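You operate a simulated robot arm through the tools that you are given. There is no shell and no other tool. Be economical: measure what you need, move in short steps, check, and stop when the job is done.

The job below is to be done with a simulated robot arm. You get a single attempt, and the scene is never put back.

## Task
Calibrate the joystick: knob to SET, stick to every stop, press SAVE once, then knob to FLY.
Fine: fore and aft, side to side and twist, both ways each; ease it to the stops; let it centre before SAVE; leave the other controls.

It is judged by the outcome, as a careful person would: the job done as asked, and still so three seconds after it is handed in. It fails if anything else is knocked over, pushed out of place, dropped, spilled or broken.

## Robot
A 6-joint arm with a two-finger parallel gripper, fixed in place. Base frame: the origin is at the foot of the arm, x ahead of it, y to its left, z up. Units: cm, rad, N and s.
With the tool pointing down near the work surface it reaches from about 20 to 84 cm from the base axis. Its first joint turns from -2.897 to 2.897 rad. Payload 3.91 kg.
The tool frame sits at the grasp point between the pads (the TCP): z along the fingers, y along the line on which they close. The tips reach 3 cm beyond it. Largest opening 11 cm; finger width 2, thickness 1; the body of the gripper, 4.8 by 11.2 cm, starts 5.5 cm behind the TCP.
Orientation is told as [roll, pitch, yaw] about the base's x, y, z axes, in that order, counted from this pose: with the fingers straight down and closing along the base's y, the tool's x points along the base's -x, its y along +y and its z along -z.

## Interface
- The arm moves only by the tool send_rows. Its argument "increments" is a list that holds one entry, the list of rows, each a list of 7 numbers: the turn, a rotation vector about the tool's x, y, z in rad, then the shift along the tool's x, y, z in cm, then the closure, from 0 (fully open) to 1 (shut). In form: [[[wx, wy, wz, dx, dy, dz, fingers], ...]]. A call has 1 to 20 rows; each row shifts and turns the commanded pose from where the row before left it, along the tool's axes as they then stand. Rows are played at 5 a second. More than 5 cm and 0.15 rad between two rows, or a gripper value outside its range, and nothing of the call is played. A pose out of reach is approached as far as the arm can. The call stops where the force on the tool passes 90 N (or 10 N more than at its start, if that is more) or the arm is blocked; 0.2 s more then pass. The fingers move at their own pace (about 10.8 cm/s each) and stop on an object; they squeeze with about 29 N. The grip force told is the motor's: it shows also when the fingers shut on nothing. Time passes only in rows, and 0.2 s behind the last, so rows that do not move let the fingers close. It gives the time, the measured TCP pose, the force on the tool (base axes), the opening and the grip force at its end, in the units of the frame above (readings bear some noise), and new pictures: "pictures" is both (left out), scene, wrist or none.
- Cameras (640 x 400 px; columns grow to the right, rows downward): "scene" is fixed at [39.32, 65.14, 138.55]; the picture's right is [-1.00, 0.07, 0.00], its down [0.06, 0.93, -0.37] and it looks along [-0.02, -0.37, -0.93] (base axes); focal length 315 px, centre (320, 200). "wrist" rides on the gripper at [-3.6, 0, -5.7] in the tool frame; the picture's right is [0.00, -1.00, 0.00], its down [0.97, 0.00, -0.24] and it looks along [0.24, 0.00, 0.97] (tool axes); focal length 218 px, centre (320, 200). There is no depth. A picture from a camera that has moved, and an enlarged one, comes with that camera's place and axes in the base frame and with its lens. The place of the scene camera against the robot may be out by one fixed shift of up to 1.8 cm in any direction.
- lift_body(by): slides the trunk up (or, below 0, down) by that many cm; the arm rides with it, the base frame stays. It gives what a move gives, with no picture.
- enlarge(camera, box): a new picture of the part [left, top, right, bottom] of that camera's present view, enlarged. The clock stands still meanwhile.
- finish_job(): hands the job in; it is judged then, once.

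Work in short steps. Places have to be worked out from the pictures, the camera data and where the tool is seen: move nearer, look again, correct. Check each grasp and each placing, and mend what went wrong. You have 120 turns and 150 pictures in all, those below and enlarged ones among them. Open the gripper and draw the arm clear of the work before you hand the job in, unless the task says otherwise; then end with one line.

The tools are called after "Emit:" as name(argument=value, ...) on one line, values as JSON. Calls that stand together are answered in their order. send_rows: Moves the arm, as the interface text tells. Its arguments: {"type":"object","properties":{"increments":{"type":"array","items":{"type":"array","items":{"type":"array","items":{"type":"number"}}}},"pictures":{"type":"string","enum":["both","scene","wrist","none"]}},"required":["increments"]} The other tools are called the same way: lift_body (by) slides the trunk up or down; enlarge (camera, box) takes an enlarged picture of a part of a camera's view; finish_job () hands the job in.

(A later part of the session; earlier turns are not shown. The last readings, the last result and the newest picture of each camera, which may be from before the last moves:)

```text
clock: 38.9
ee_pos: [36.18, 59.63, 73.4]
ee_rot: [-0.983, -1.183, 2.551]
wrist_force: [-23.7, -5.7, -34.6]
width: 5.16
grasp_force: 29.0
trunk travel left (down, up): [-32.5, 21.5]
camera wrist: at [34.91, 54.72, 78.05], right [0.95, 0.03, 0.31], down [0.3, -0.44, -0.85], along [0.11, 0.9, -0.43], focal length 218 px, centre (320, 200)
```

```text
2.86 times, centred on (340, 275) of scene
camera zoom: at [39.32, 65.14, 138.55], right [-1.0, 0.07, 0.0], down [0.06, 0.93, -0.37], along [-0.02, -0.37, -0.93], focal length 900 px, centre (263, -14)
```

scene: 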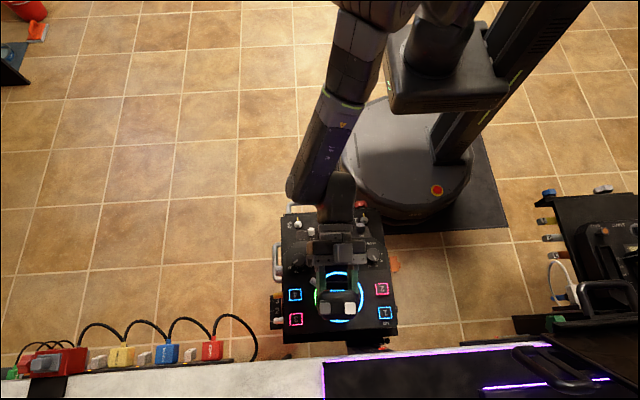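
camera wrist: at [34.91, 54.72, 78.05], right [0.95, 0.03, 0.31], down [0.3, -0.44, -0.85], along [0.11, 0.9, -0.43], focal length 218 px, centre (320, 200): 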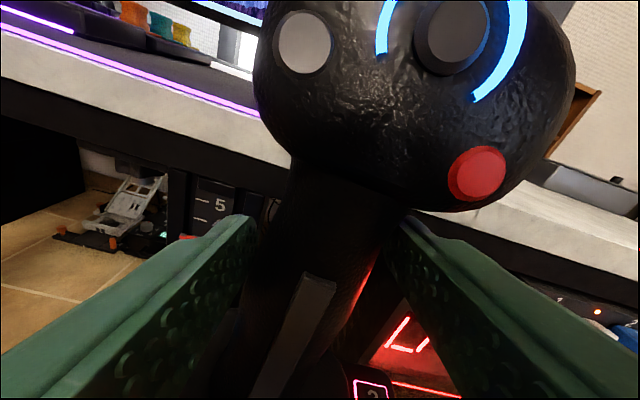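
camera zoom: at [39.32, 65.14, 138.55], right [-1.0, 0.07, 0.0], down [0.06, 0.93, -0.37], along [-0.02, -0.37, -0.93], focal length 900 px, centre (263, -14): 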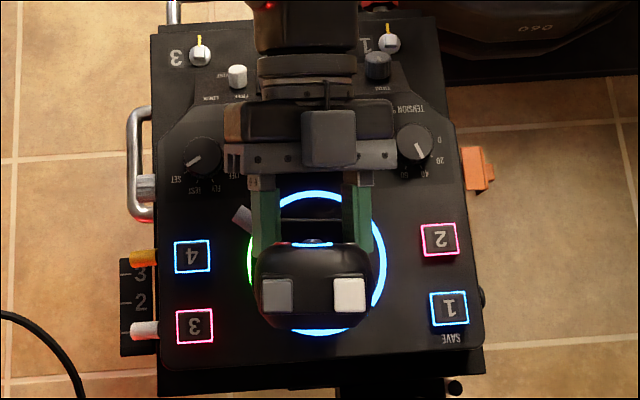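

The stick is leaned slightly forward with the tool rolled about it; ring unchanged otherwise. I retrace gently, still gripped, back to the neutral pose.

Emit:
send_rows(increments=[[[-0.0084, -0.0012, 0.039, 0.19, 0.195, -0.286, 0.8], [-0.0084, -0.0012, 0.039, 0.19, 0.195, -0.286, 0.8], [-0.0084, -0.0012, 0.039, 0.19, 0.195, -0.286, 0.8], [-0.0084, -0.0012, 0.039, 0.19, 0.195, -0.286, 0.8]]], pictures="none")

```text
clock: 39.9
ee_pos: [35.8, 58.61, 73.66]
ee_rot: [-0.745, -1.307, 2.32]
wrist_force: [-3.9, 3.8, 15.5]
width: 4.6
grasp_force: 28.9
trunk travel left (down, up): [-32.5, 21.5]
```

Emit:
send_rows(increments=[[[-0.0084, -0.0012, 0.039, 0.19, 0.195, -0.286, 0.8], [-0.0084, -0.0012, 0.039, 0.19, 0.195, -0.286, 0.8], [-0.0084, -0.0012, 0.039, 0.19, 0.195, -0.286, 0.8], [-0.0084, -0.0012, 0.039, 0.19, 0.195, -0.286, 0.8]]])

```text
clock: 40.9
ee_pos: [34.95, 56.99, 72.67]
ee_rot: [-0.073, -1.371, 1.668]
wrist_force: [-2.4, 2.2, 18.1]
width: 4.03
grasp_force: 29.3
trunk travel left (down, up): [-32.5, 21.5]
camera wrist: at [35.06, 51.96, 77.36], right [1.0, 0.02, 0.01], down [0.02, -0.43, -0.9], along [-0.02, 0.9, -0.43], focal length 218 px, centre (320, 200)
```

scene: 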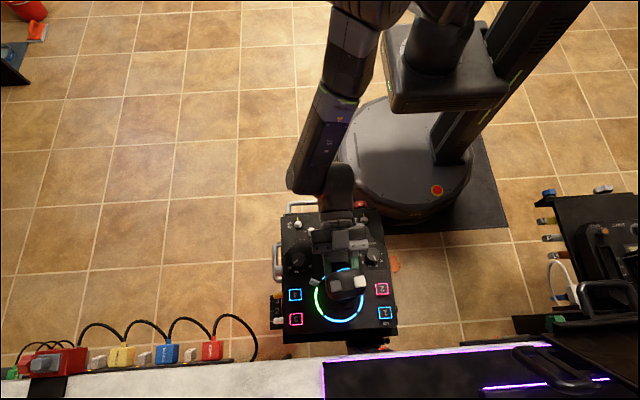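
wrist: 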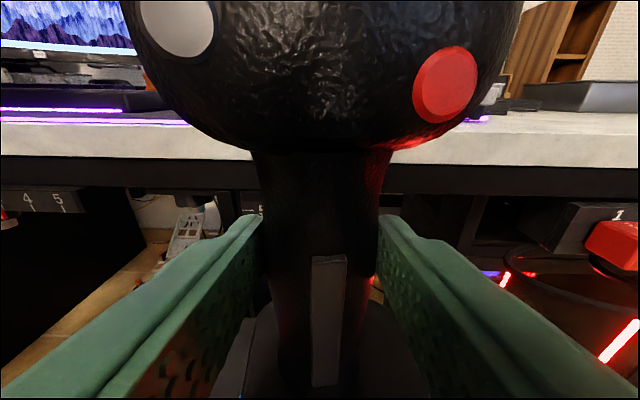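

Back at neutral. Since rolling toward −x is beyond the wrist, I'll open slightly and instead push with the +x finger, translating only. First open to ~6.4 cm and settle.

Emit:
send_rows(increments=[[[0, 0, 0, 0.4, 0, 0, 0.7], [0, 0, 0, 0, 0, 0, 0.6], [0, 0, 0, 0, 0, 0, 0.45], [0, 0, 0, 0, 0, 0, 0.42], [0, 0, 0, 0, 0, 0, 0.42]]], pictures="both")

Emit:
enlarge(camera="scene", box=[275, 205, 405, 345])

```text
clock: 42.1
ee_pos: [35.02, 57.01, 72.27]
ee_rot: [-0.068, -1.37, 1.663]
wrist_force: [-0.2, -0.1, 0.6]
width: 6.37
grasp_force: 0.1
trunk travel left (down, up): [-32.5, 21.5]
camera wrist: at [35.09, 51.95, 76.88], right [1.0, 0.02, 0.01], down [0.02, -0.43, -0.9], along [-0.02, 0.9, -0.43], focal length 218 px, centre (320, 200)
```

scene: 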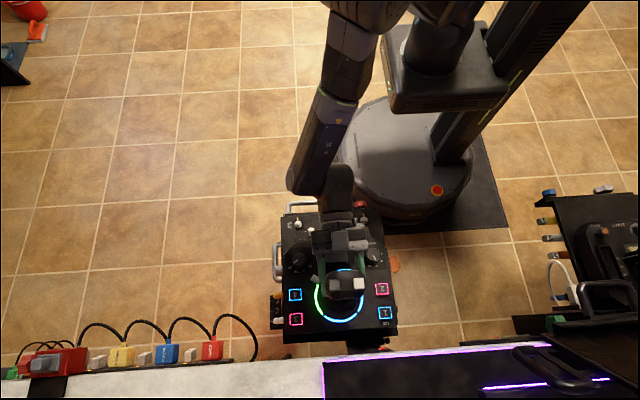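
wrist: 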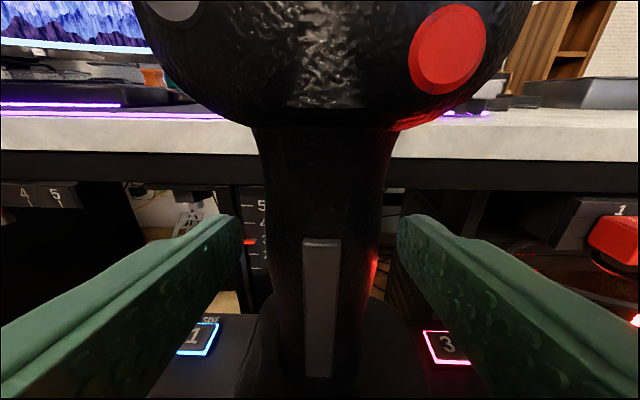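

```text
2.86 times, centred on (340, 275) of scene
camera zoom: at [39.32, 65.14, 138.55], right [-1.0, 0.07, 0.0], down [0.06, 0.93, -0.37], along [-0.02, -0.37, -0.93], focal length 900 px, centre (263, -14)
```

zoom: 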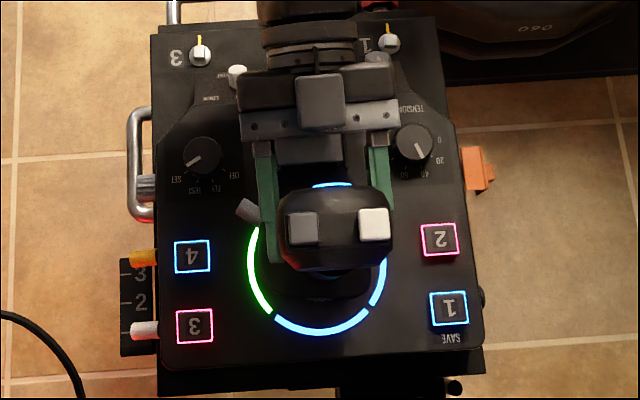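

Stick is centred, +x segment stays green. I push toward −x with the +x finger in slow steps.

Emit:
send_rows(increments=[[[0, 0, 0, 0, 0.4, 0, 0.42], [0, 0, 0, 0, 0.4, 0, 0.42], [0, 0, 0, 0, 0.4, 0, 0.42], [0, 0, 0, 0, 0.4, 0, 0.42], [0, 0, 0, 0, 0.4, 0, 0.42], [0, 0, 0, 0, 0.4, 0, 0.42], [0, 0, 0, 0, 0.4, 0, 0.42], [0, 0, 0, 0, 0.4, 0, 0.42]]], pictures="both")

```text
clock: 43.9
ee_pos: [31.9, 56.87, 72.13]
ee_rot: [-0.066, -1.371, 1.662]
wrist_force: [0.1, -0.2, -0.5]
width: 6.45
grasp_force: 1.2
trunk travel left (down, up): [-32.5, 21.5]
camera wrist: at [31.88, 51.93, 76.88], right [1.0, 0.02, 0.01], down [0.02, -0.43, -0.9], along [-0.02, 0.9, -0.43], focal length 218 px, centre (320, 200)
```

scene: 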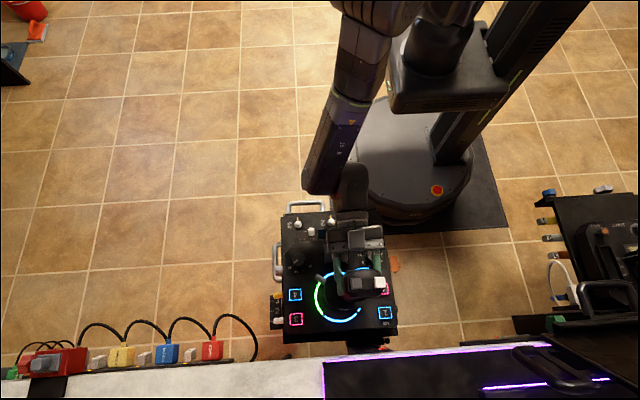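
wrist: 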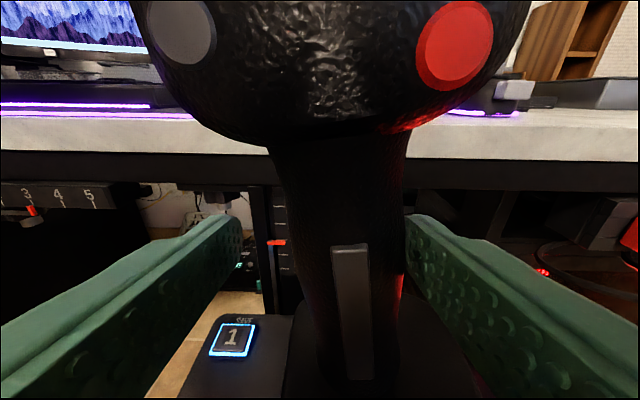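

Emit:
send_rows(increments=[[[0, 0, 0, 0, 0.4, 0, 0.42], [0, 0, 0, 0, 0.4, 0, 0.42], [0, 0, 0, 0, 0.4, 0, 0.42], [0, 0, 0, 0, 0.3, 0, 0.42]]], pictures="none")

```text
clock: 44.9
ee_pos: [30.28, 57.08, 72.14]
ee_rot: [-0.067, -1.369, 1.66]
wrist_force: [2.9, 0.9, 0.5]
width: 6.5
grasp_force: 1.1
trunk travel left (down, up): [-32.5, 21.5]
```

Emit:
send_rows(increments=[[[0, 0, 0, 0, 0.2, 0, 0.42], [0, 0, 0, 0, 0.2, 0, 0.42]]], pictures="scene")

Emit:
enlarge(camera="scene", box=[275, 205, 405, 345])

```text
clock: 45.5
ee_pos: [29.98, 56.88, 72.17]
ee_rot: [-0.072, -1.37, 1.663]
wrist_force: [8.1, -0.2, 0.0]
width: 6.76
grasp_force: 4.1
trunk travel left (down, up): [-32.5, 21.5]
```

scene: 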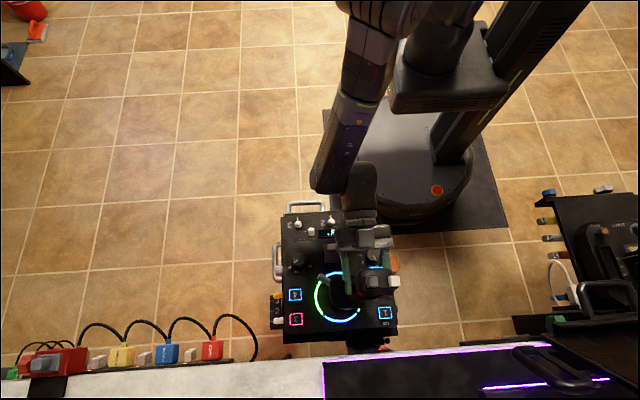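

```text
2.86 times, centred on (340, 275) of scene
camera zoom: at [39.32, 65.14, 138.55], right [-1.0, 0.07, 0.0], down [0.06, 0.93, -0.37], along [-0.02, -0.37, -0.93], focal length 900 px, centre (263, -14)
```

zoom: 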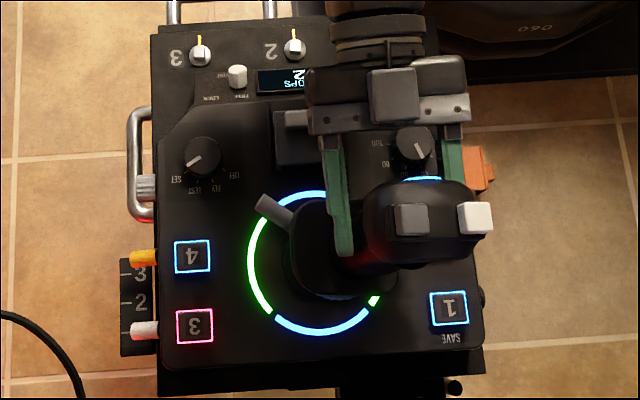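

The −x segment is green and the screen reads "STOPS 2". I return slowly to centre.

Emit:
send_rows(increments=[[[0, 0, 0, 0, -0.42, 0, 0.42], [0, 0, 0, 0, -0.42, 0, 0.42], [0, 0, 0, 0, -0.42, 0, 0.42], [0, 0, 0, 0, -0.42, 0, 0.42], [0, 0, 0, 0, -0.42, 0, 0.42], [0, 0, 0, 0, -0.42, 0, 0.42], [0, 0, 0, 0, -0.42, 0, 0.42], [0, 0, 0, 0, -0.42, 0, 0.42], [0, 0, 0, 0, -0.42, 0, 0.42], [0, 0, 0, 0, -0.42, 0, 0.42], [0, 0, 0, 0, -0.42, 0, 0.42], [0, 0, 0, 0, -0.42, 0, 0.42], [0, 0, 0, 0, 0, 0, 0.42]]], pictures="wrist")

```text
clock: 48.3
ee_pos: [35.07, 57.0, 72.15]
ee_rot: [-0.067, -1.371, 1.663]
wrist_force: [0.4, 0.2, -0.1]
width: 6.38
grasp_force: 0.0
trunk travel left (down, up): [-32.5, 21.5]
camera wrist: at [35.07, 51.97, 76.88], right [1.0, 0.02, 0.01], down [0.02, -0.43, -0.9], along [-0.02, 0.9, -0.43], focal length 218 px, centre (320, 200)
```

wrist: 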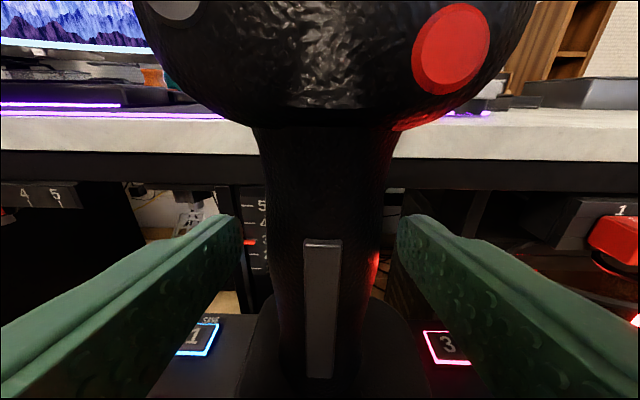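

Centred. I grip again and tilt forward (+y) about the pivot, in small steps.

Emit:
send_rows(increments=[[[0, 0, 0, 0, 0, 0, 0.55], [0, 0, 0, 0, 0, 0, 0.65], [0, 0, 0, 0, 0, 0, 0.75], [0, 0, 0, 0, 0, 0, 0.8], [0, 0, 0, 0, 0, 0, 0.8], [0, 0.035, 0, -0.133, 0, 0.409, 0.8], [0, 0.035, 0, -0.133, 0, 0.409, 0.8], [0, 0.035, 0, -0.133, 0, 0.409, 0.8]]], pictures="none")

Emit:
send_rows(increments=[[[0, 0.035, 0, -0.133, 0, 0.409, 0.8], [0, 0.035, 0, -0.133, 0, 0.409, 0.8], [0, 0.035, 0, -0.133, 0, 0.409, 0.8]]], pictures="both")

```text
clock: 50.1
ee_pos: [34.93, 58.4, 72.34]
ee_rot: [-0.046, -1.264, 1.64]
wrist_force: [-3.7, 5.7, 2.2]
width: 4.01
grasp_force: 28.5
trunk travel left (down, up): [-32.5, 21.5]
```

```text
clock: 50.9
ee_pos: [34.86, 59.6, 72.43]
ee_rot: [-0.036, -1.161, 1.631]
wrist_force: [-5.1, 5.1, 8.7]
width: 3.99
grasp_force: 28.8
trunk travel left (down, up): [-32.5, 21.5]
camera wrist: at [34.91, 55.67, 77.97], right [1.0, 0.03, 0.01], down [0.03, -0.61, -0.79], along [-0.01, 0.79, -0.61], focal length 218 px, centre (320, 200)
```

scene: 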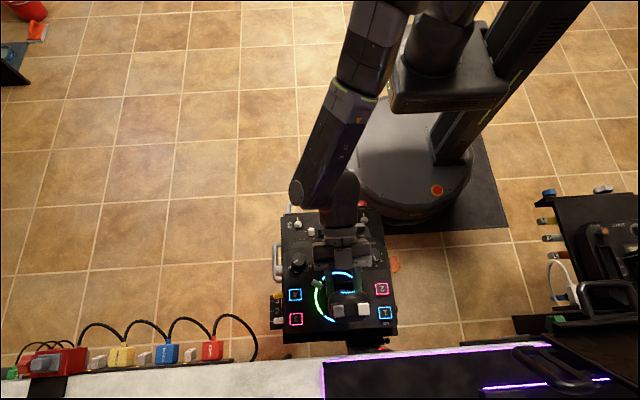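
wrist: 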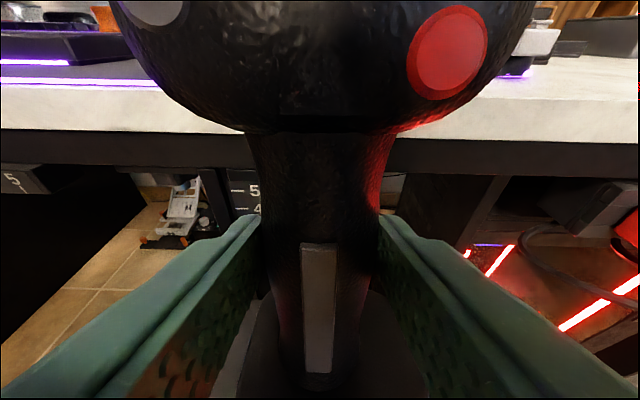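

Moving nicely. Continue forward with fewer/finer steps.

Emit:
send_rows(increments=[[[0, 0.035, 0, -0.11, 0, 0.409, 0.8], [0, 0.035, 0, -0.11, 0, 0.409, 0.8], [0, 0.0175, 0, -0.05, 0, 0.2, 0.8]]], pictures="none")

Emit:
send_rows(increments=[[[0, 0.0175, 0, -0.05, 0, 0.2, 0.8]]], pictures="none")

```text
clock: 51.7
ee_pos: [34.81, 60.66, 72.34]
ee_rot: [-0.031, -1.076, 1.623]
wrist_force: [-4.0, 5.8, 17.0]
width: 4.05
grasp_force: 29.1
trunk travel left (down, up): [-32.5, 21.5]
```

```text
clock: 52.1
ee_pos: [34.88, 60.7, 72.27]
ee_rot: [-0.033, -1.057, 1.621]
wrist_force: [-4.3, 4.3, 20.8]
width: 4.0
grasp_force: 29.2
trunk travel left (down, up): [-32.5, 21.5]
```

Vertical load is building, so I bias the path downward a little while continuing forward.

Emit:
send_rows(increments=[[[0, 0.0175, 0, 0.1, 0, 0.3, 0.8], [0, 0.0175, 0, 0.03, 0, 0.25, 0.8]]], pictures="none")

Emit:
send_rows(increments=[[[0, 0.0175, 0, 0.03, 0, 0.25, 0.8]]], pictures="both")

Emit:
enlarge(camera="scene", box=[275, 205, 405, 345])

```text
clock: 52.7
ee_pos: [34.83, 60.98, 71.71]
ee_rot: [-0.027, -1.022, 1.618]
wrist_force: [-4.1, -3.4, 22.9]
width: 4.03
grasp_force: 29.1
trunk travel left (down, up): [-32.5, 21.5]
```

```text
clock: 53.1
ee_pos: [34.75, 61.26, 71.6]
ee_rot: [-0.026, -1.005, 1.615]
wrist_force: [-4.7, -7.8, 20.7]
width: 4.0
grasp_force: 28.6
trunk travel left (down, up): [-32.5, 21.5]
camera wrist: at [34.82, 58.19, 77.73], right [1.0, 0.02, 0.01], down [0.03, -0.72, -0.69], along [-0.01, 0.69, -0.72], focal length 218 px, centre (320, 200)
```

scene: 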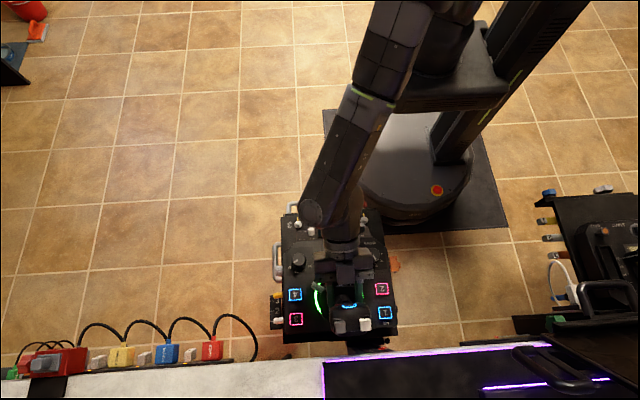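
wrist: 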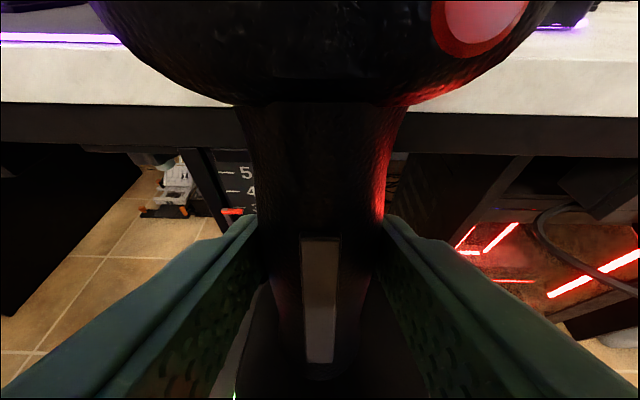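

```text
2.86 times, centred on (340, 275) of scene
camera zoom: at [39.32, 65.14, 138.55], right [-1.0, 0.07, 0.0], down [0.06, 0.93, -0.37], along [-0.02, -0.37, -0.93], focal length 900 px, centre (263, -14)
```

zoom: 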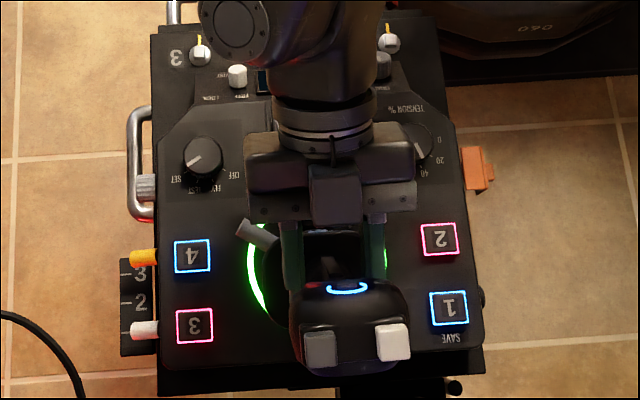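

Emit:
enlarge(camera="scene", box=[310, 270, 380, 340])

Emit:
send_rows(increments=[[[0, 0.0175, 0, 0.03, 0, 0.25, 0.8]]], pictures="none")

```text
5.71 times, centred on (345, 305) of scene
camera zoom: at [39.32, 65.14, 138.55], right [-1.0, 0.07, 0.0], down [0.06, 0.93, -0.37], along [-0.02, -0.37, -0.93], focal length 1800 px, centre (177, -400)
```

zoom: 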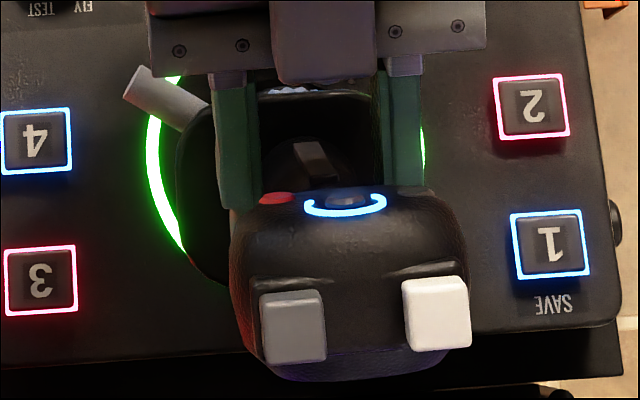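

```text
clock: 53.5
ee_pos: [34.7, 61.44, 71.48]
ee_rot: [-0.026, -0.986, 1.618]
wrist_force: [-5.0, -13.9, 19.6]
width: 4.03
grasp_force: 29.1
trunk travel left (down, up): [-32.5, 21.5]
```

Force −14 N in y, nearing the stop; two more small steps.

Emit:
send_rows(increments=[[[0, 0.0175, 0, 0.03, 0, 0.25, 0.8]]], pictures="none")

Emit:
send_rows(increments=[[[0, 0, 0, 0, 0, 0.15, 0.8]]], pictures="none")

```text
clock: 53.9
ee_pos: [34.77, 61.72, 71.13]
ee_rot: [-0.025, -0.969, 1.616]
wrist_force: [-4.4, -15.8, 15.2]
width: 4.03
grasp_force: 28.9
trunk travel left (down, up): [-32.5, 21.5]
```

```text
clock: 54.3
ee_pos: [34.66, 61.71, 71.18]
ee_rot: [-0.028, -0.969, 1.616]
wrist_force: [-4.9, -14.2, 13.2]
width: 3.99
grasp_force: 29.2
trunk travel left (down, up): [-32.5, 21.5]
```

Likely at the forward stop. I return to centre along the arc and check the ring.

Emit:
send_rows(increments=[[[0, -0.0335, 0, 0.08, 0, -0.39, 0.8], [0, -0.0335, 0, 0.08, 0, -0.39, 0.8], [0, -0.0335, 0, 0.08, 0, -0.39, 0.8], [0, -0.0335, 0, 0.08, 0, -0.39, 0.8], [0, -0.0335, 0, 0.08, 0, -0.39, 0.8], [0, -0.0335, 0, 0.08, 0, -0.39, 0.8], [0, -0.0335, 0, 0.08, 0, -0.39, 0.8], [0, -0.0335, 0, 0.08, 0, -0.39, 0.8], [0, -0.0335, 0, 0.08, 0, -0.39, 0.8], [0, -0.0335, 0, 0.08, 0, -0.39, 0.8], [0, -0.0335, 0, 0.08, 0, -0.39, 0.8], [0, -0.0335, 0, 0.08, 0, -0.39, 0.8], [0, 0, 0, 0, 0, 0, 0.8]]], pictures="wrist")

Emit:
enlarge(camera="scene", box=[275, 205, 405, 345])

```text
clock: 57.1
ee_pos: [34.91, 57.54, 72.01]
ee_rot: [-0.063, -1.367, 1.659]
wrist_force: [-2.7, -1.5, -13.7]
width: 3.95
grasp_force: 28.9
trunk travel left (down, up): [-32.5, 21.5]
camera wrist: at [35.09, 52.37, 76.67], right [1.0, 0.02, 0.01], down [0.02, -0.43, -0.9], along [-0.02, 0.9, -0.43], focal length 218 px, centre (320, 200)
```

wrist: 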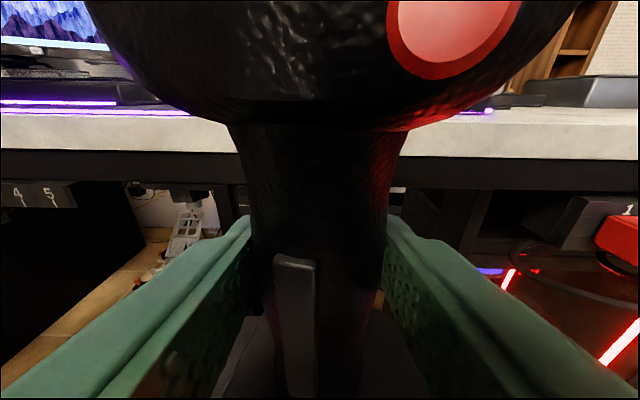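

```text
2.86 times, centred on (340, 275) of scene
camera zoom: at [39.32, 65.14, 138.55], right [-1.0, 0.07, 0.0], down [0.06, 0.93, -0.37], along [-0.02, -0.37, -0.93], focal length 900 px, centre (263, -14)
```

zoom: 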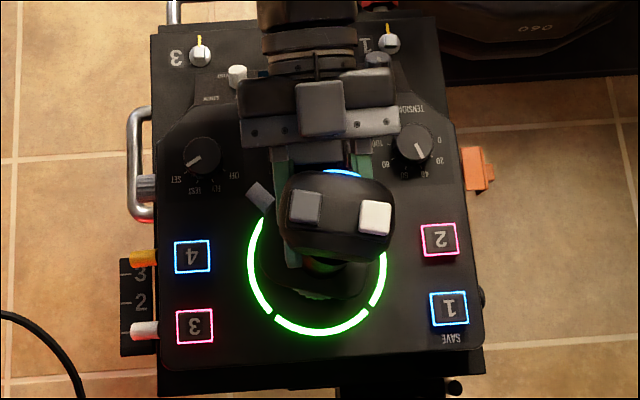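

Forward segment green. The stick shifted a little in the grip, so I release to let it centre and move back slightly.

Emit:
send_rows(increments=[[[0, 0, 0, 0, 0, 0, 0.7], [0, 0, 0, 0, 0, 0, 0.6], [0, 0, 0, 0, 0, 0, 0.5], [0, 0, 0, 0, 0, 0, 0.42], [0, 0, 0, -0.1, 0, -0.5, 0.42], [0, 0, 0, 0, 0, 0, 0.42]]], pictures="wrist")

Emit:
enlarge(camera="scene", box=[275, 205, 405, 345])

```text
clock: 58.5
ee_pos: [35.09, 56.81, 72.31]
ee_rot: [-0.07, -1.37, 1.664]
wrist_force: [-0.7, -0.2, 0.1]
width: 6.39
grasp_force: 0.0
trunk travel left (down, up): [-32.5, 21.5]
camera wrist: at [35.07, 51.81, 76.96], right [1.0, 0.02, 0.01], down [0.02, -0.43, -0.9], along [-0.02, 0.9, -0.43], focal length 218 px, centre (320, 200)
```

wrist: 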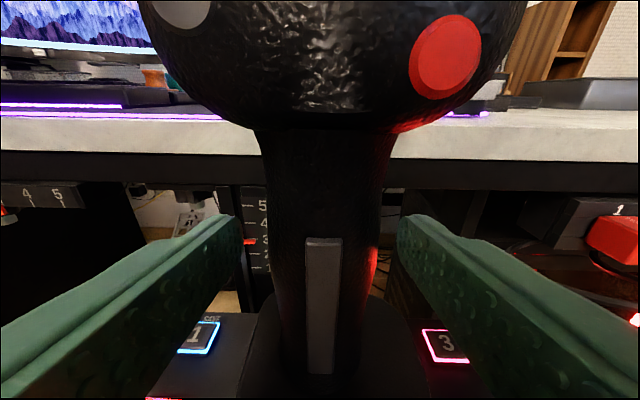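

```text
2.86 times, centred on (340, 275) of scene
camera zoom: at [39.32, 65.14, 138.55], right [-1.0, 0.07, 0.0], down [0.06, 0.93, -0.37], along [-0.02, -0.37, -0.93], focal length 900 px, centre (263, -14)
```

zoom: 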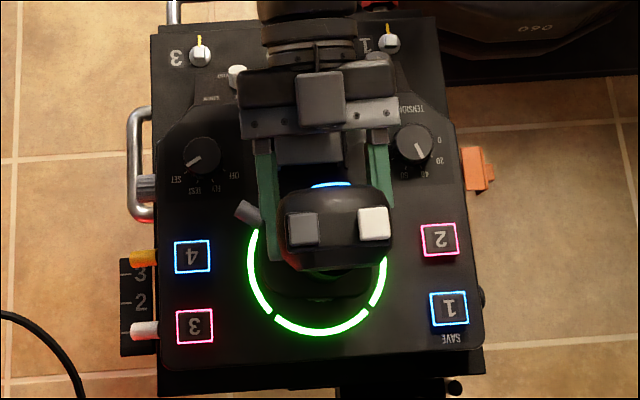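

Centred again. I grip and pull aft (−y), in short calls to watch for reach limits.

Emit:
send_rows(increments=[[[0, 0, 0, 0, 0, 0, 0.55], [0, 0, 0, 0, 0, 0, 0.65], [0, 0, 0, 0, 0, 0, 0.75], [0, 0, 0, 0, 0, 0, 0.8], [0, 0, 0, 0, 0, 0, 0.8], [0, -0.03, 0, 0.133, 0, -0.409, 0.8], [0, -0.03, 0, 0.133, 0, -0.409, 0.8]]], pictures="none")

Emit:
send_rows(increments=[[[0, -0.03, 0, 0.133, 0, -0.409, 0.8], [0, -0.03, 0, 0.133, 0, -0.409, 0.8]]], pictures="none")

```text
clock: 60.1
ee_pos: [34.91, 56.02, 72.12]
ee_rot: [-0.092, -1.427, 1.688]
wrist_force: [-3.7, -3.9, 0.8]
width: 4.03
grasp_force: 29.2
trunk travel left (down, up): [-32.5, 21.5]
```

```text
clock: 60.7
ee_pos: [35.11, 55.06, 71.93]
ee_rot: [-0.158, -1.488, 1.752]
wrist_force: [-3.9, -3.4, -4.9]
width: 4.02
grasp_force: 28.9
trunk travel left (down, up): [-32.5, 21.5]
```

Emit:
send_rows(increments=[[[0, -0.03, 0, 0.115, 0, -0.409, 0.8], [0, -0.03, 0, 0.115, 0, -0.409, 0.8]]], pictures="none")

Emit:
send_rows(increments=[[[0, -0.03, 0, 0.1, 0, -0.409, 0.8]]], pictures="both")

```text
clock: 61.3
ee_pos: [34.9, 54.4, 71.67]
ee_rot: [-0.516, -1.545, 2.112]
wrist_force: [-4.1, -1.3, -10.6]
width: 4.02
grasp_force: 29.2
trunk travel left (down, up): [-32.5, 21.5]
```

```text
clock: 61.7
ee_pos: [35.03, 53.89, 71.63]
ee_rot: [-2.014, -1.556, -2.674]
wrist_force: [-4.0, 0.8, -14.1]
width: 4.0
grasp_force: 29.0
trunk travel left (down, up): [-32.5, 21.5]
camera wrist: at [35.19, 48.08, 75.2], right [1.0, 0.02, 0.01], down [0.02, -0.23, -0.97], along [-0.02, 0.97, -0.23], focal length 218 px, centre (320, 200)
```

scene: 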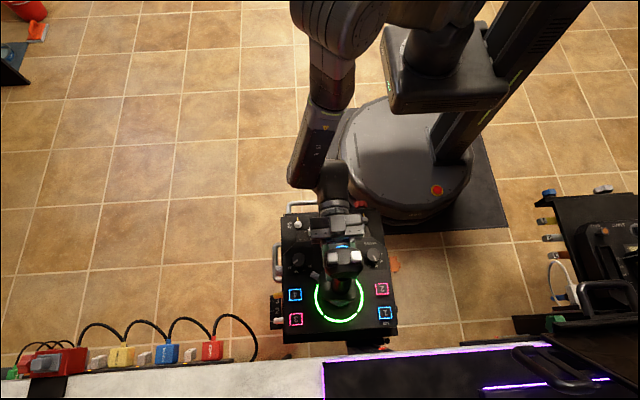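
wrist: 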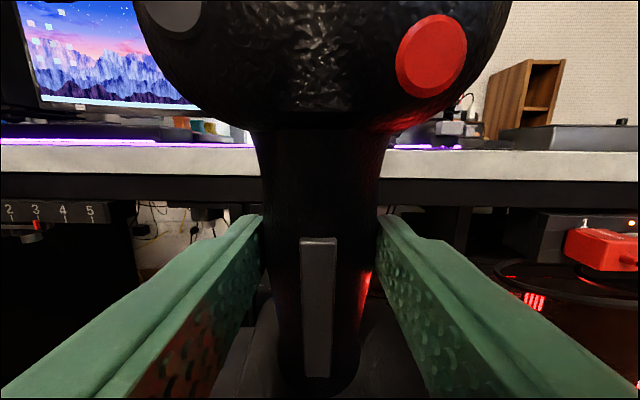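

Smooth so far (~14°); I relieve the downward load a little and continue.

Emit:
send_rows(increments=[[[0, -0.03, 0, -0.05, 0, -0.4, 0.8], [0, -0.03, 0, 0.05, 0, -0.3, 0.8]]], pictures="none")

Emit:
send_rows(increments=[[[0, -0.02, 0, 0.05, 0, -0.25, 0.8]]], pictures="none")

Emit:
send_rows(increments=[[[0, -0.02, 0, 0.05, 0, -0.25, 0.8]]], pictures="none")

```text
clock: 62.3
ee_pos: [35.06, 53.26, 71.57]
ee_rot: [-2.949, -1.504, -1.737]
wrist_force: [-2.6, 5.3, -20.0]
width: 4.05
grasp_force: 29.5
trunk travel left (down, up): [-32.5, 21.5]
```

```text
clock: 62.7
ee_pos: [35.04, 52.95, 71.53]
ee_rot: [-2.998, -1.484, -1.689]
wrist_force: [-3.7, 5.2, -18.3]
width: 3.99
grasp_force: 29.0
trunk travel left (down, up): [-32.5, 21.5]
```

```text
clock: 63.1
ee_pos: [35.06, 52.88, 71.52]
ee_rot: [-3.021, -1.463, -1.666]
wrist_force: [-2.9, 10.1, -15.3]
width: 4.02
grasp_force: 28.8
trunk travel left (down, up): [-32.5, 21.5]
```

Emit:
send_rows(increments=[[[0, -0.01, 0, 0.02, 0, -0.2, 0.8]]], pictures="none")

Emit:
enlarge(camera="scene", box=[275, 205, 405, 345])

```text
clock: 63.5
ee_pos: [35.02, 52.63, 71.46]
ee_rot: [-3.024, -1.453, -1.663]
wrist_force: [-3.6, 16.4, -13.0]
width: 4.07
grasp_force: 28.6
trunk travel left (down, up): [-32.5, 21.5]
```

```text
2.86 times, centred on (340, 275) of scene
camera zoom: at [39.32, 65.14, 138.55], right [-1.0, 0.07, 0.0], down [0.06, 0.93, -0.37], along [-0.02, -0.37, -0.93], focal length 900 px, centre (263, -14)
```

zoom: 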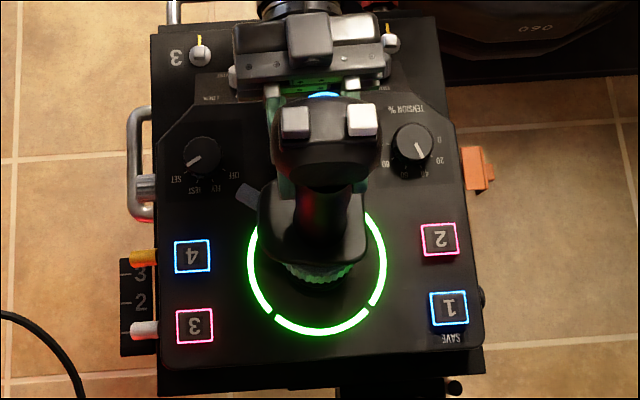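

Aft stop appears reached (16 N, green glow on the gripper). I return to centre and release to verify.

Emit:
send_rows(increments=[[[0, 0.0275, 0, -0.07, 0, 0.393, 0.8], [0, 0.0275, 0, -0.07, 0, 0.393, 0.8], [0, 0.0275, 0, -0.07, 0, 0.393, 0.8], [0, 0.0275, 0, -0.07, 0, 0.393, 0.8], [0, 0.0275, 0, -0.07, 0, 0.393, 0.8], [0, 0.0275, 0, -0.07, 0, 0.393, 0.8], [0, 0.0275, 0, -0.07, 0, 0.393, 0.8], [0, 0.0275, 0, -0.07, 0, 0.393, 0.8], [0, 0.0275, 0, -0.07, 0, 0.393, 0.8], [0, 0.0275, 0, -0.07, 0, 0.393, 0.8], [0, 0.0275, 0, -0.07, 0, 0.393, 0.8], [0, 0, 0, 0, 0, 0, 0.8], [0, 0, 0, 0, 0, 0, 0.65], [0, 0, 0, 0, 0, 0, 0.5], [0, 0, 0, 0, 0, 0, 0.42], [0, 0, 0, 0, 0, 0, 0.42]]], pictures="wrist")

Emit:
enlarge(camera="scene", box=[275, 205, 405, 345])

```text
clock: 66.9
ee_pos: [34.98, 56.77, 72.15]
ee_rot: [-0.073, -1.386, 1.668]
wrist_force: [-1.3, -0.4, -0.3]
width: 6.39
grasp_force: 0.2
trunk travel left (down, up): [-32.5, 21.5]
camera wrist: at [35.08, 51.66, 76.82], right [1.0, 0.02, 0.01], down [0.02, -0.41, -0.91], along [-0.02, 0.91, -0.41], focal length 218 px, centre (320, 200)
```

wrist: 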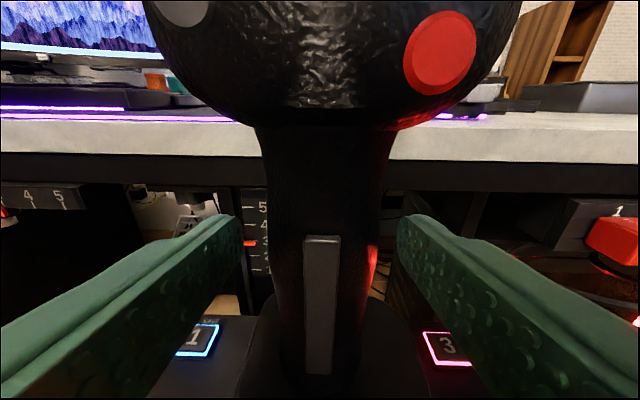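

```text
2.86 times, centred on (340, 275) of scene
camera zoom: at [39.32, 65.14, 138.55], right [-1.0, 0.07, 0.0], down [0.06, 0.93, -0.37], along [-0.02, -0.37, -0.93], focal length 900 px, centre (263, -14)
```

zoom: 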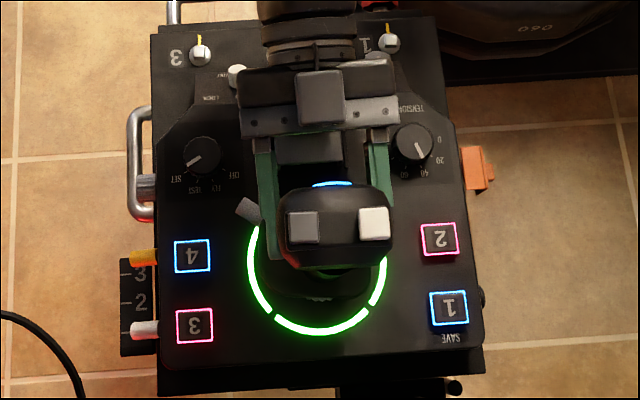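

Now the twist: grip and rotate about the vertical stick axis, starting counter-clockwise (+z).

Emit:
send_rows(increments=[[[0, 0, 0, 0, 0, 0, 0.55], [0, 0, 0, 0, 0, 0, 0.65], [0, 0, 0, 0, 0, 0, 0.75], [0, 0, 0, 0, 0, 0, 0.8], [0, 0, 0, 0, 0, 0, 0.8], [-0.0393, 0, -0.0074, 0, -0.064, 0, 0.8], [-0.0393, 0, -0.0074, 0, -0.064, 0, 0.8], [-0.0393, 0, -0.0074, 0, -0.064, 0, 0.8], [-0.0393, 0, -0.0074, 0, -0.064, 0, 0.8]]], pictures="wrist")

Emit:
enlarge(camera="scene", box=[275, 205, 405, 345])

```text
clock: 68.9
ee_pos: [35.14, 56.83, 72.26]
ee_rot: [-0.073, -1.383, 1.827]
wrist_force: [-0.1, 0.2, 0.1]
width: 4.01
grasp_force: 29.1
trunk travel left (down, up): [-32.5, 21.5]
camera wrist: at [36.09, 51.78, 76.86], right [0.98, 0.18, 0.01], down [0.09, -0.41, -0.91], along [-0.16, 0.9, -0.42], focal length 218 px, centre (320, 200)
```

wrist: 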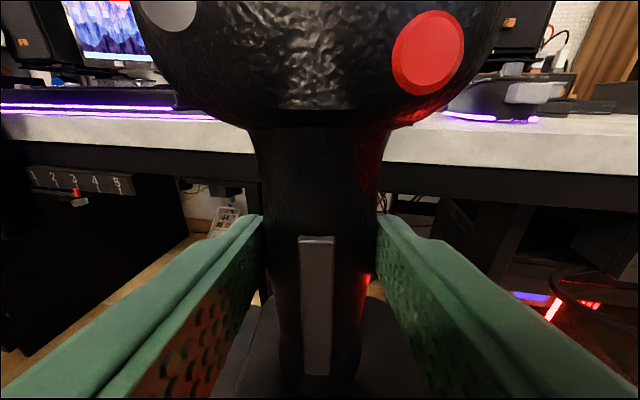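

```text
2.86 times, centred on (340, 275) of scene
camera zoom: at [39.32, 65.14, 138.55], right [-1.0, 0.07, 0.0], down [0.06, 0.93, -0.37], along [-0.02, -0.37, -0.93], focal length 900 px, centre (263, -14)
```

zoom: 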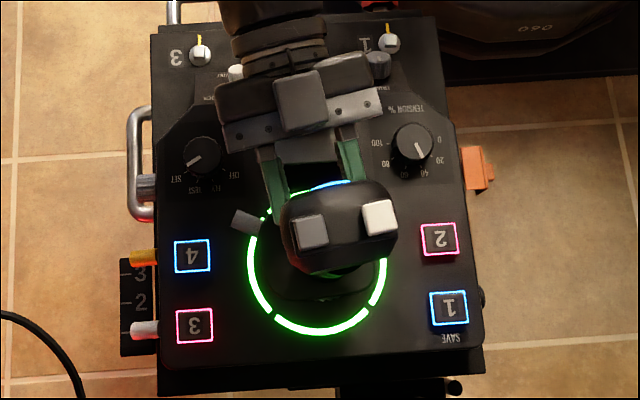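

The stick turns with the grip, and the aft ring segment also shows green. Continue.

Emit:
send_rows(increments=[[[-0.0393, 0, -0.0074, 0, -0.064, 0, 0.8], [-0.0393, 0, -0.0074, 0, -0.064, 0, 0.8], [-0.0393, 0, -0.0074, 0, -0.064, 0, 0.8]]], pictures="none")

Emit:
send_rows(increments=[[[-0.0295, 0, -0.0055, 0, -0.048, 0, 0.8], [-0.0295, 0, -0.0055, 0, -0.048, 0, 0.8]]], pictures="wrist")

```text
clock: 69.7
ee_pos: [35.45, 56.94, 72.19]
ee_rot: [-0.073, -1.382, 1.944]
wrist_force: [3.0, 0.8, 0.2]
width: 3.99
grasp_force: 28.8
trunk travel left (down, up): [-32.5, 21.5]
```

```text
clock: 70.3
ee_pos: [35.48, 56.81, 72.2]
ee_rot: [-0.072, -1.38, 2.007]
wrist_force: [5.9, -0.7, 0.1]
width: 4.0
grasp_force: 28.9
trunk travel left (down, up): [-32.5, 21.5]
camera wrist: at [37.23, 52.08, 76.87], right [0.93, 0.36, 0.01], down [0.16, -0.39, -0.91], along [-0.32, 0.85, -0.42], focal length 218 px, centre (320, 200)
```

wrist: 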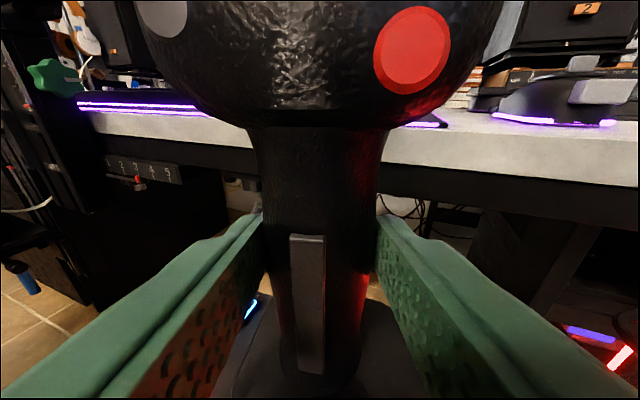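

The stick starts to lag in the grip, suggesting the stop is near. Two more small steps, then check.

Emit:
send_rows(increments=[[[-0.0295, 0, -0.0055, 0, -0.048, 0, 0.8], [-0.0295, 0, -0.0055, 0, -0.048, 0, 0.8]]], pictures="wrist")

Emit:
enlarge(camera="scene", box=[275, 205, 405, 345])

```text
clock: 70.9
ee_pos: [35.49, 56.92, 72.12]
ee_rot: [-0.066, -1.38, 2.061]
wrist_force: [1.3, 1.1, -0.4]
width: 3.93
grasp_force: 29.2
trunk travel left (down, up): [-32.5, 21.5]
camera wrist: at [37.52, 52.27, 76.87], right [0.91, 0.41, 0.01], down [0.18, -0.38, -0.91], along [-0.37, 0.83, -0.42], focal length 218 px, centre (320, 200)
```

wrist: 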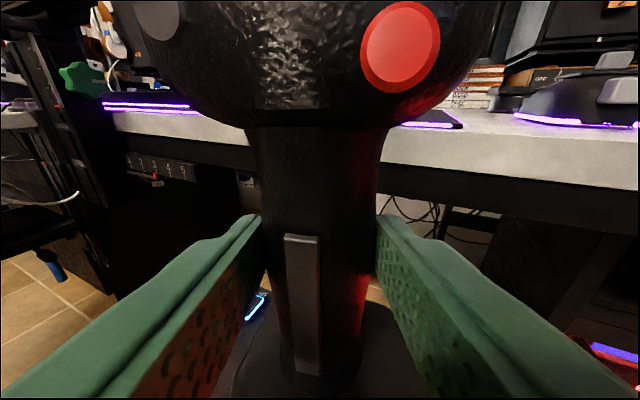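

```text
2.86 times, centred on (340, 275) of scene
camera zoom: at [39.32, 65.14, 138.55], right [-1.0, 0.07, 0.0], down [0.06, 0.93, -0.37], along [-0.02, -0.37, -0.93], focal length 900 px, centre (263, -14)
```

zoom: 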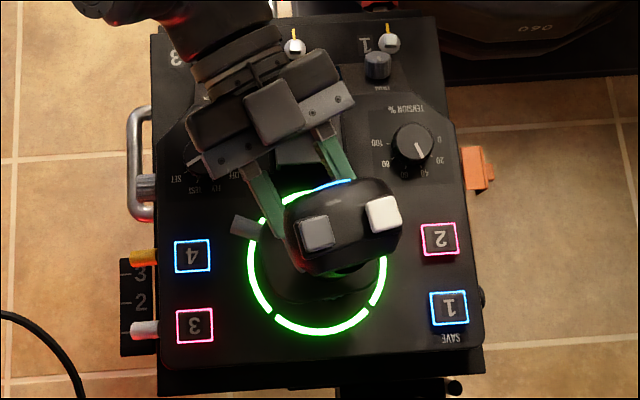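

Emit:
enlarge(camera="scene", box=[315, 255, 365, 305])

```text
8.00 times, centred on (340, 280) of scene
camera zoom: at [39.32, 65.14, 138.55], right [-1.0, 0.07, 0.0], down [0.06, 0.93, -0.37], along [-0.02, -0.37, -0.93], focal length 2520 px, centre (160, -440)
```

zoom: 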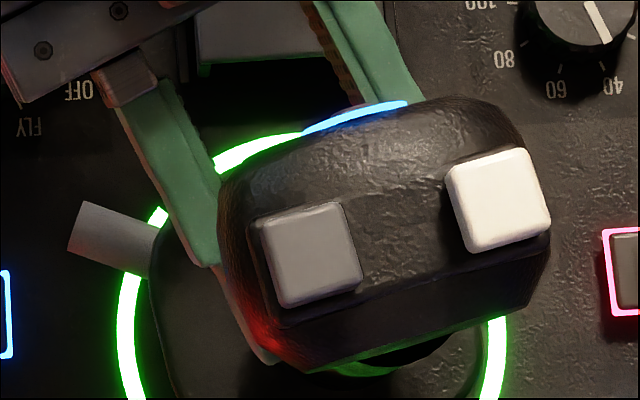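

The stick turned ~12° while the gripper went ~24°, so it's either at the stop or slipping. I rotate back, release, and retreat to read the screen.

Emit:
send_rows(increments=[[[0.0393, 0, 0.0074, 0, 0.064, 0, 0.8], [0.0393, 0, 0.0074, 0, 0.064, 0, 0.8], [0.0393, 0, 0.0074, 0, 0.064, 0, 0.8], [0.0393, 0, 0.0074, 0, 0.064, 0, 0.8], [0.0393, 0, 0.0074, 0, 0.064, 0, 0.8], [0, 0, 0, 0, 0, 0, 0.65], [0.0393, 0, 0.0074, 0, 0.064, 0, 0.42], [0.0393, 0, 0.0074, 0, 0.064, 0, 0.42], [0.0393, 0, 0.0074, 0, 0.064, 0, 0.42], [0.0393, 0, 0.0074, 0, 0.064, 0, 0.42], [0.0393, 0, 0.0074, 0, 0, 0, 0.3], [0, 0, 0, 0, 0, 0, 0.2], [0, 0, 0, -0.3, 0, -2.5, 0.2], [0, 0, 0, -0.5, 0, -3.5, 0.2], [0, 0, 0, -0.7, 0, -3.5, 0.2], [0, 0, 0, -2, 0, -3.5, 0.2], [0, 0, 0, -2, 0, -2, 0.2], [0, 0, 0, 0, 0, 0, 0.2]]], pictures="wrist")

```text
clock: 74.7
ee_pos: [35.22, 42.98, 80.37]
ee_rot: [-0.078, -1.386, 1.671]
wrist_force: [0.7, -0.7, -0.2]
width: 8.81
grasp_force: 0.0
trunk travel left (down, up): [-32.5, 21.5]
camera wrist: at [35.3, 37.78, 85.03], right [1.0, 0.03, 0.01], down [0.02, -0.41, -0.91], along [-0.02, 0.91, -0.41], focal length 218 px, centre (320, 200)
```

wrist: 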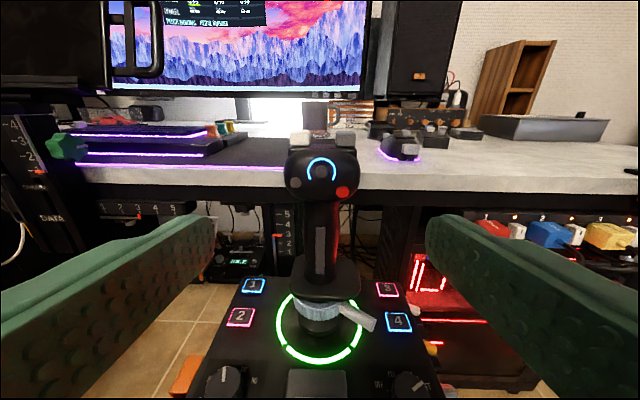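

The head arc is still blue. I back away more and tilt down to see the screen and monitor.

Emit:
send_rows(increments=[[[0, 0.1, 0, 0, 0, -4.5, 0.2], [0, 0.05, 0, -1, 0, -4.5, 0.2], [0, 0, 0, 0, 0, 0, 0.2]]], pictures="wrist")

Emit:
enlarge(camera="wrist", box=[240, 120, 420, 390])

Emit:
enlarge(camera="wrist", box=[140, 0, 380, 120])

```text
clock: 75.5
ee_pos: [35.31, 34.53, 83.56]
ee_rot: [-0.04, -1.234, 1.635]
wrist_force: [-1.0, -0.2, 0.2]
width: 8.8
grasp_force: 0.0
trunk travel left (down, up): [-32.5, 21.5]
camera wrist: at [35.54, 30.17, 88.79], right [1.0, 0.02, 0.01], down [0.03, -0.55, -0.84], along [-0.01, 0.84, -0.55], focal length 218 px, centre (320, 200)
```

wrist: 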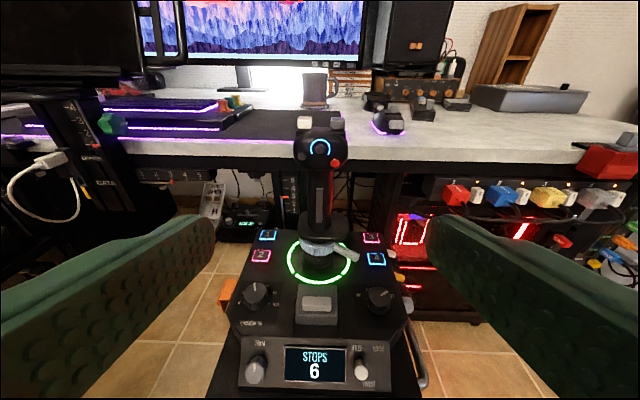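

```text
1.48 times, centred on (330, 255) of wrist
camera zoom: at [35.54, 30.17, 88.79], right [1.0, 0.02, 0.01], down [0.03, -0.55, -0.84], along [-0.01, 0.84, -0.55], focal length 323 px, centre (305, 118)
```

zoom: 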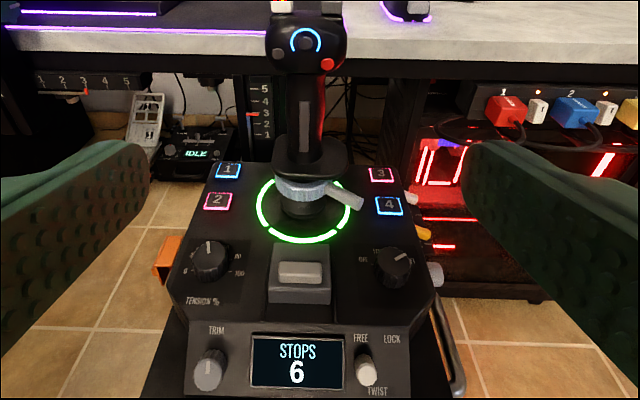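

```text
2.67 times, centred on (260, 60) of wrist
camera zoom: at [35.54, 30.17, 88.79], right [1.0, 0.02, 0.01], down [0.03, -0.55, -0.84], along [-0.01, 0.84, -0.55], focal length 582 px, centre (480, 573)
```

zoom: 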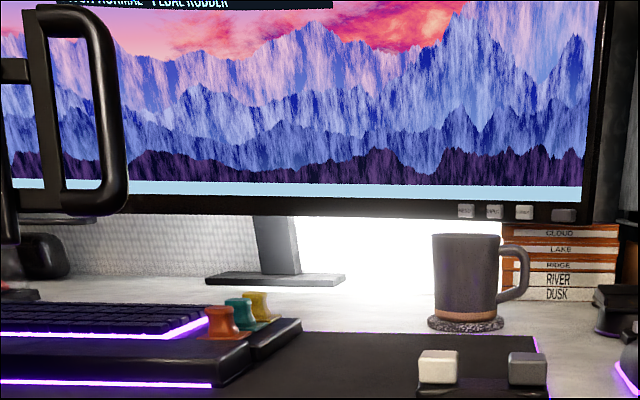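

The screen reads STOPS 6 (the other twist stop was met at −13° when the stick turned after the forward stroke), ring all green, stick upright at centre. Next, SAVE (button 1, near x≈24.3, y≈63.5): shut the fingers, shift to x≈24.3 and tilt down to look.

Emit:
send_rows(increments=[[[0, 0.11, 0, 0, 2.75, 0, 0.5], [0, 0.11, 0, 0, 2.75, 0, 0.8], [0, 0.11, 0, 0, 2.75, 0, 1], [0, 0.1, 0, 0, 2.75, 0, 1], [0, 0, 0, -1.4, 0, 4, 1], [0, 0, 0, -1.4, 0, 4, 1], [0, 0, 0, -1.4, 0, 4, 1], [0, 0, 0, 0, 0, 0, 1]]])

Emit:
enlarge(camera="wrist", box=[240, 80, 440, 260])

```text
clock: 77.3
ee_pos: [24.18, 45.91, 77.97]
ee_rot: [-0.022, -0.805, 1.61]
wrist_force: [0.7, -0.2, -1.0]
width: 0.02
grasp_force: 28.9
trunk travel left (down, up): [-32.5, 21.5]
camera wrist: at [24.27, 44.12, 84.54], right [1.0, 0.02, 0.01], down [0.03, -0.84, -0.53], along [0.0, 0.53, -0.85], focal length 218 px, centre (320, 200)
```

scene: 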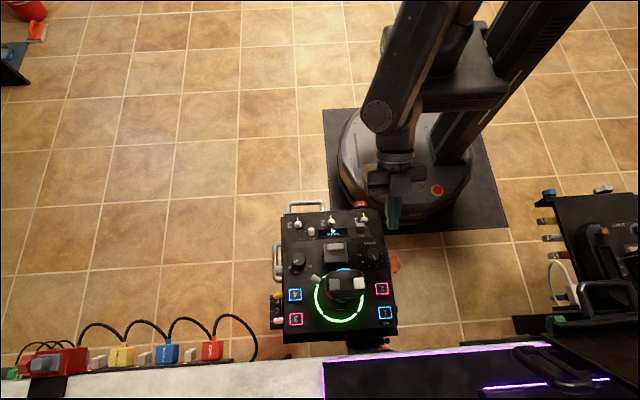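
wrist: 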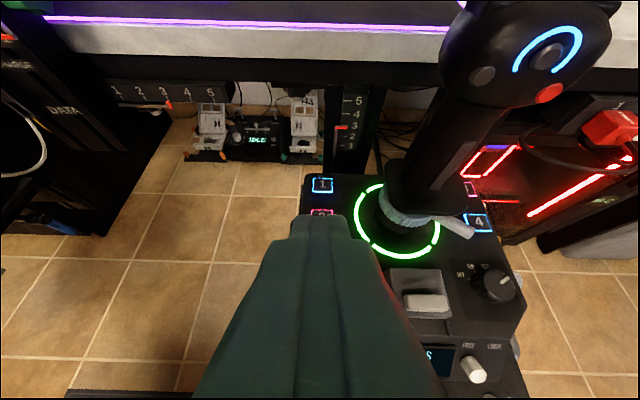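

```text
2.22 times, centred on (340, 170) of wrist
camera zoom: at [24.27, 44.12, 84.54], right [1.0, 0.02, 0.01], down [0.03, -0.84, -0.53], along [0.0, 0.53, -0.85], focal length 485 px, centre (276, 267)
```

zoom: 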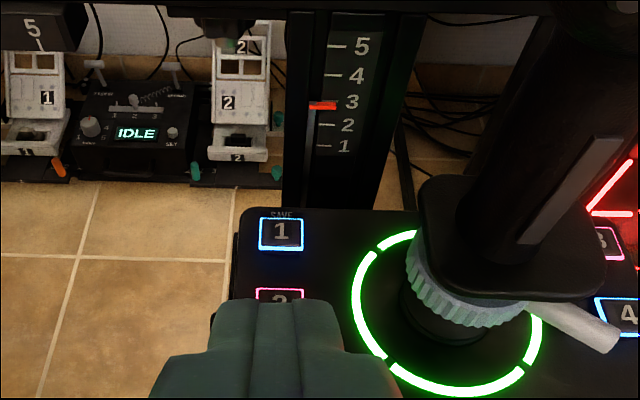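

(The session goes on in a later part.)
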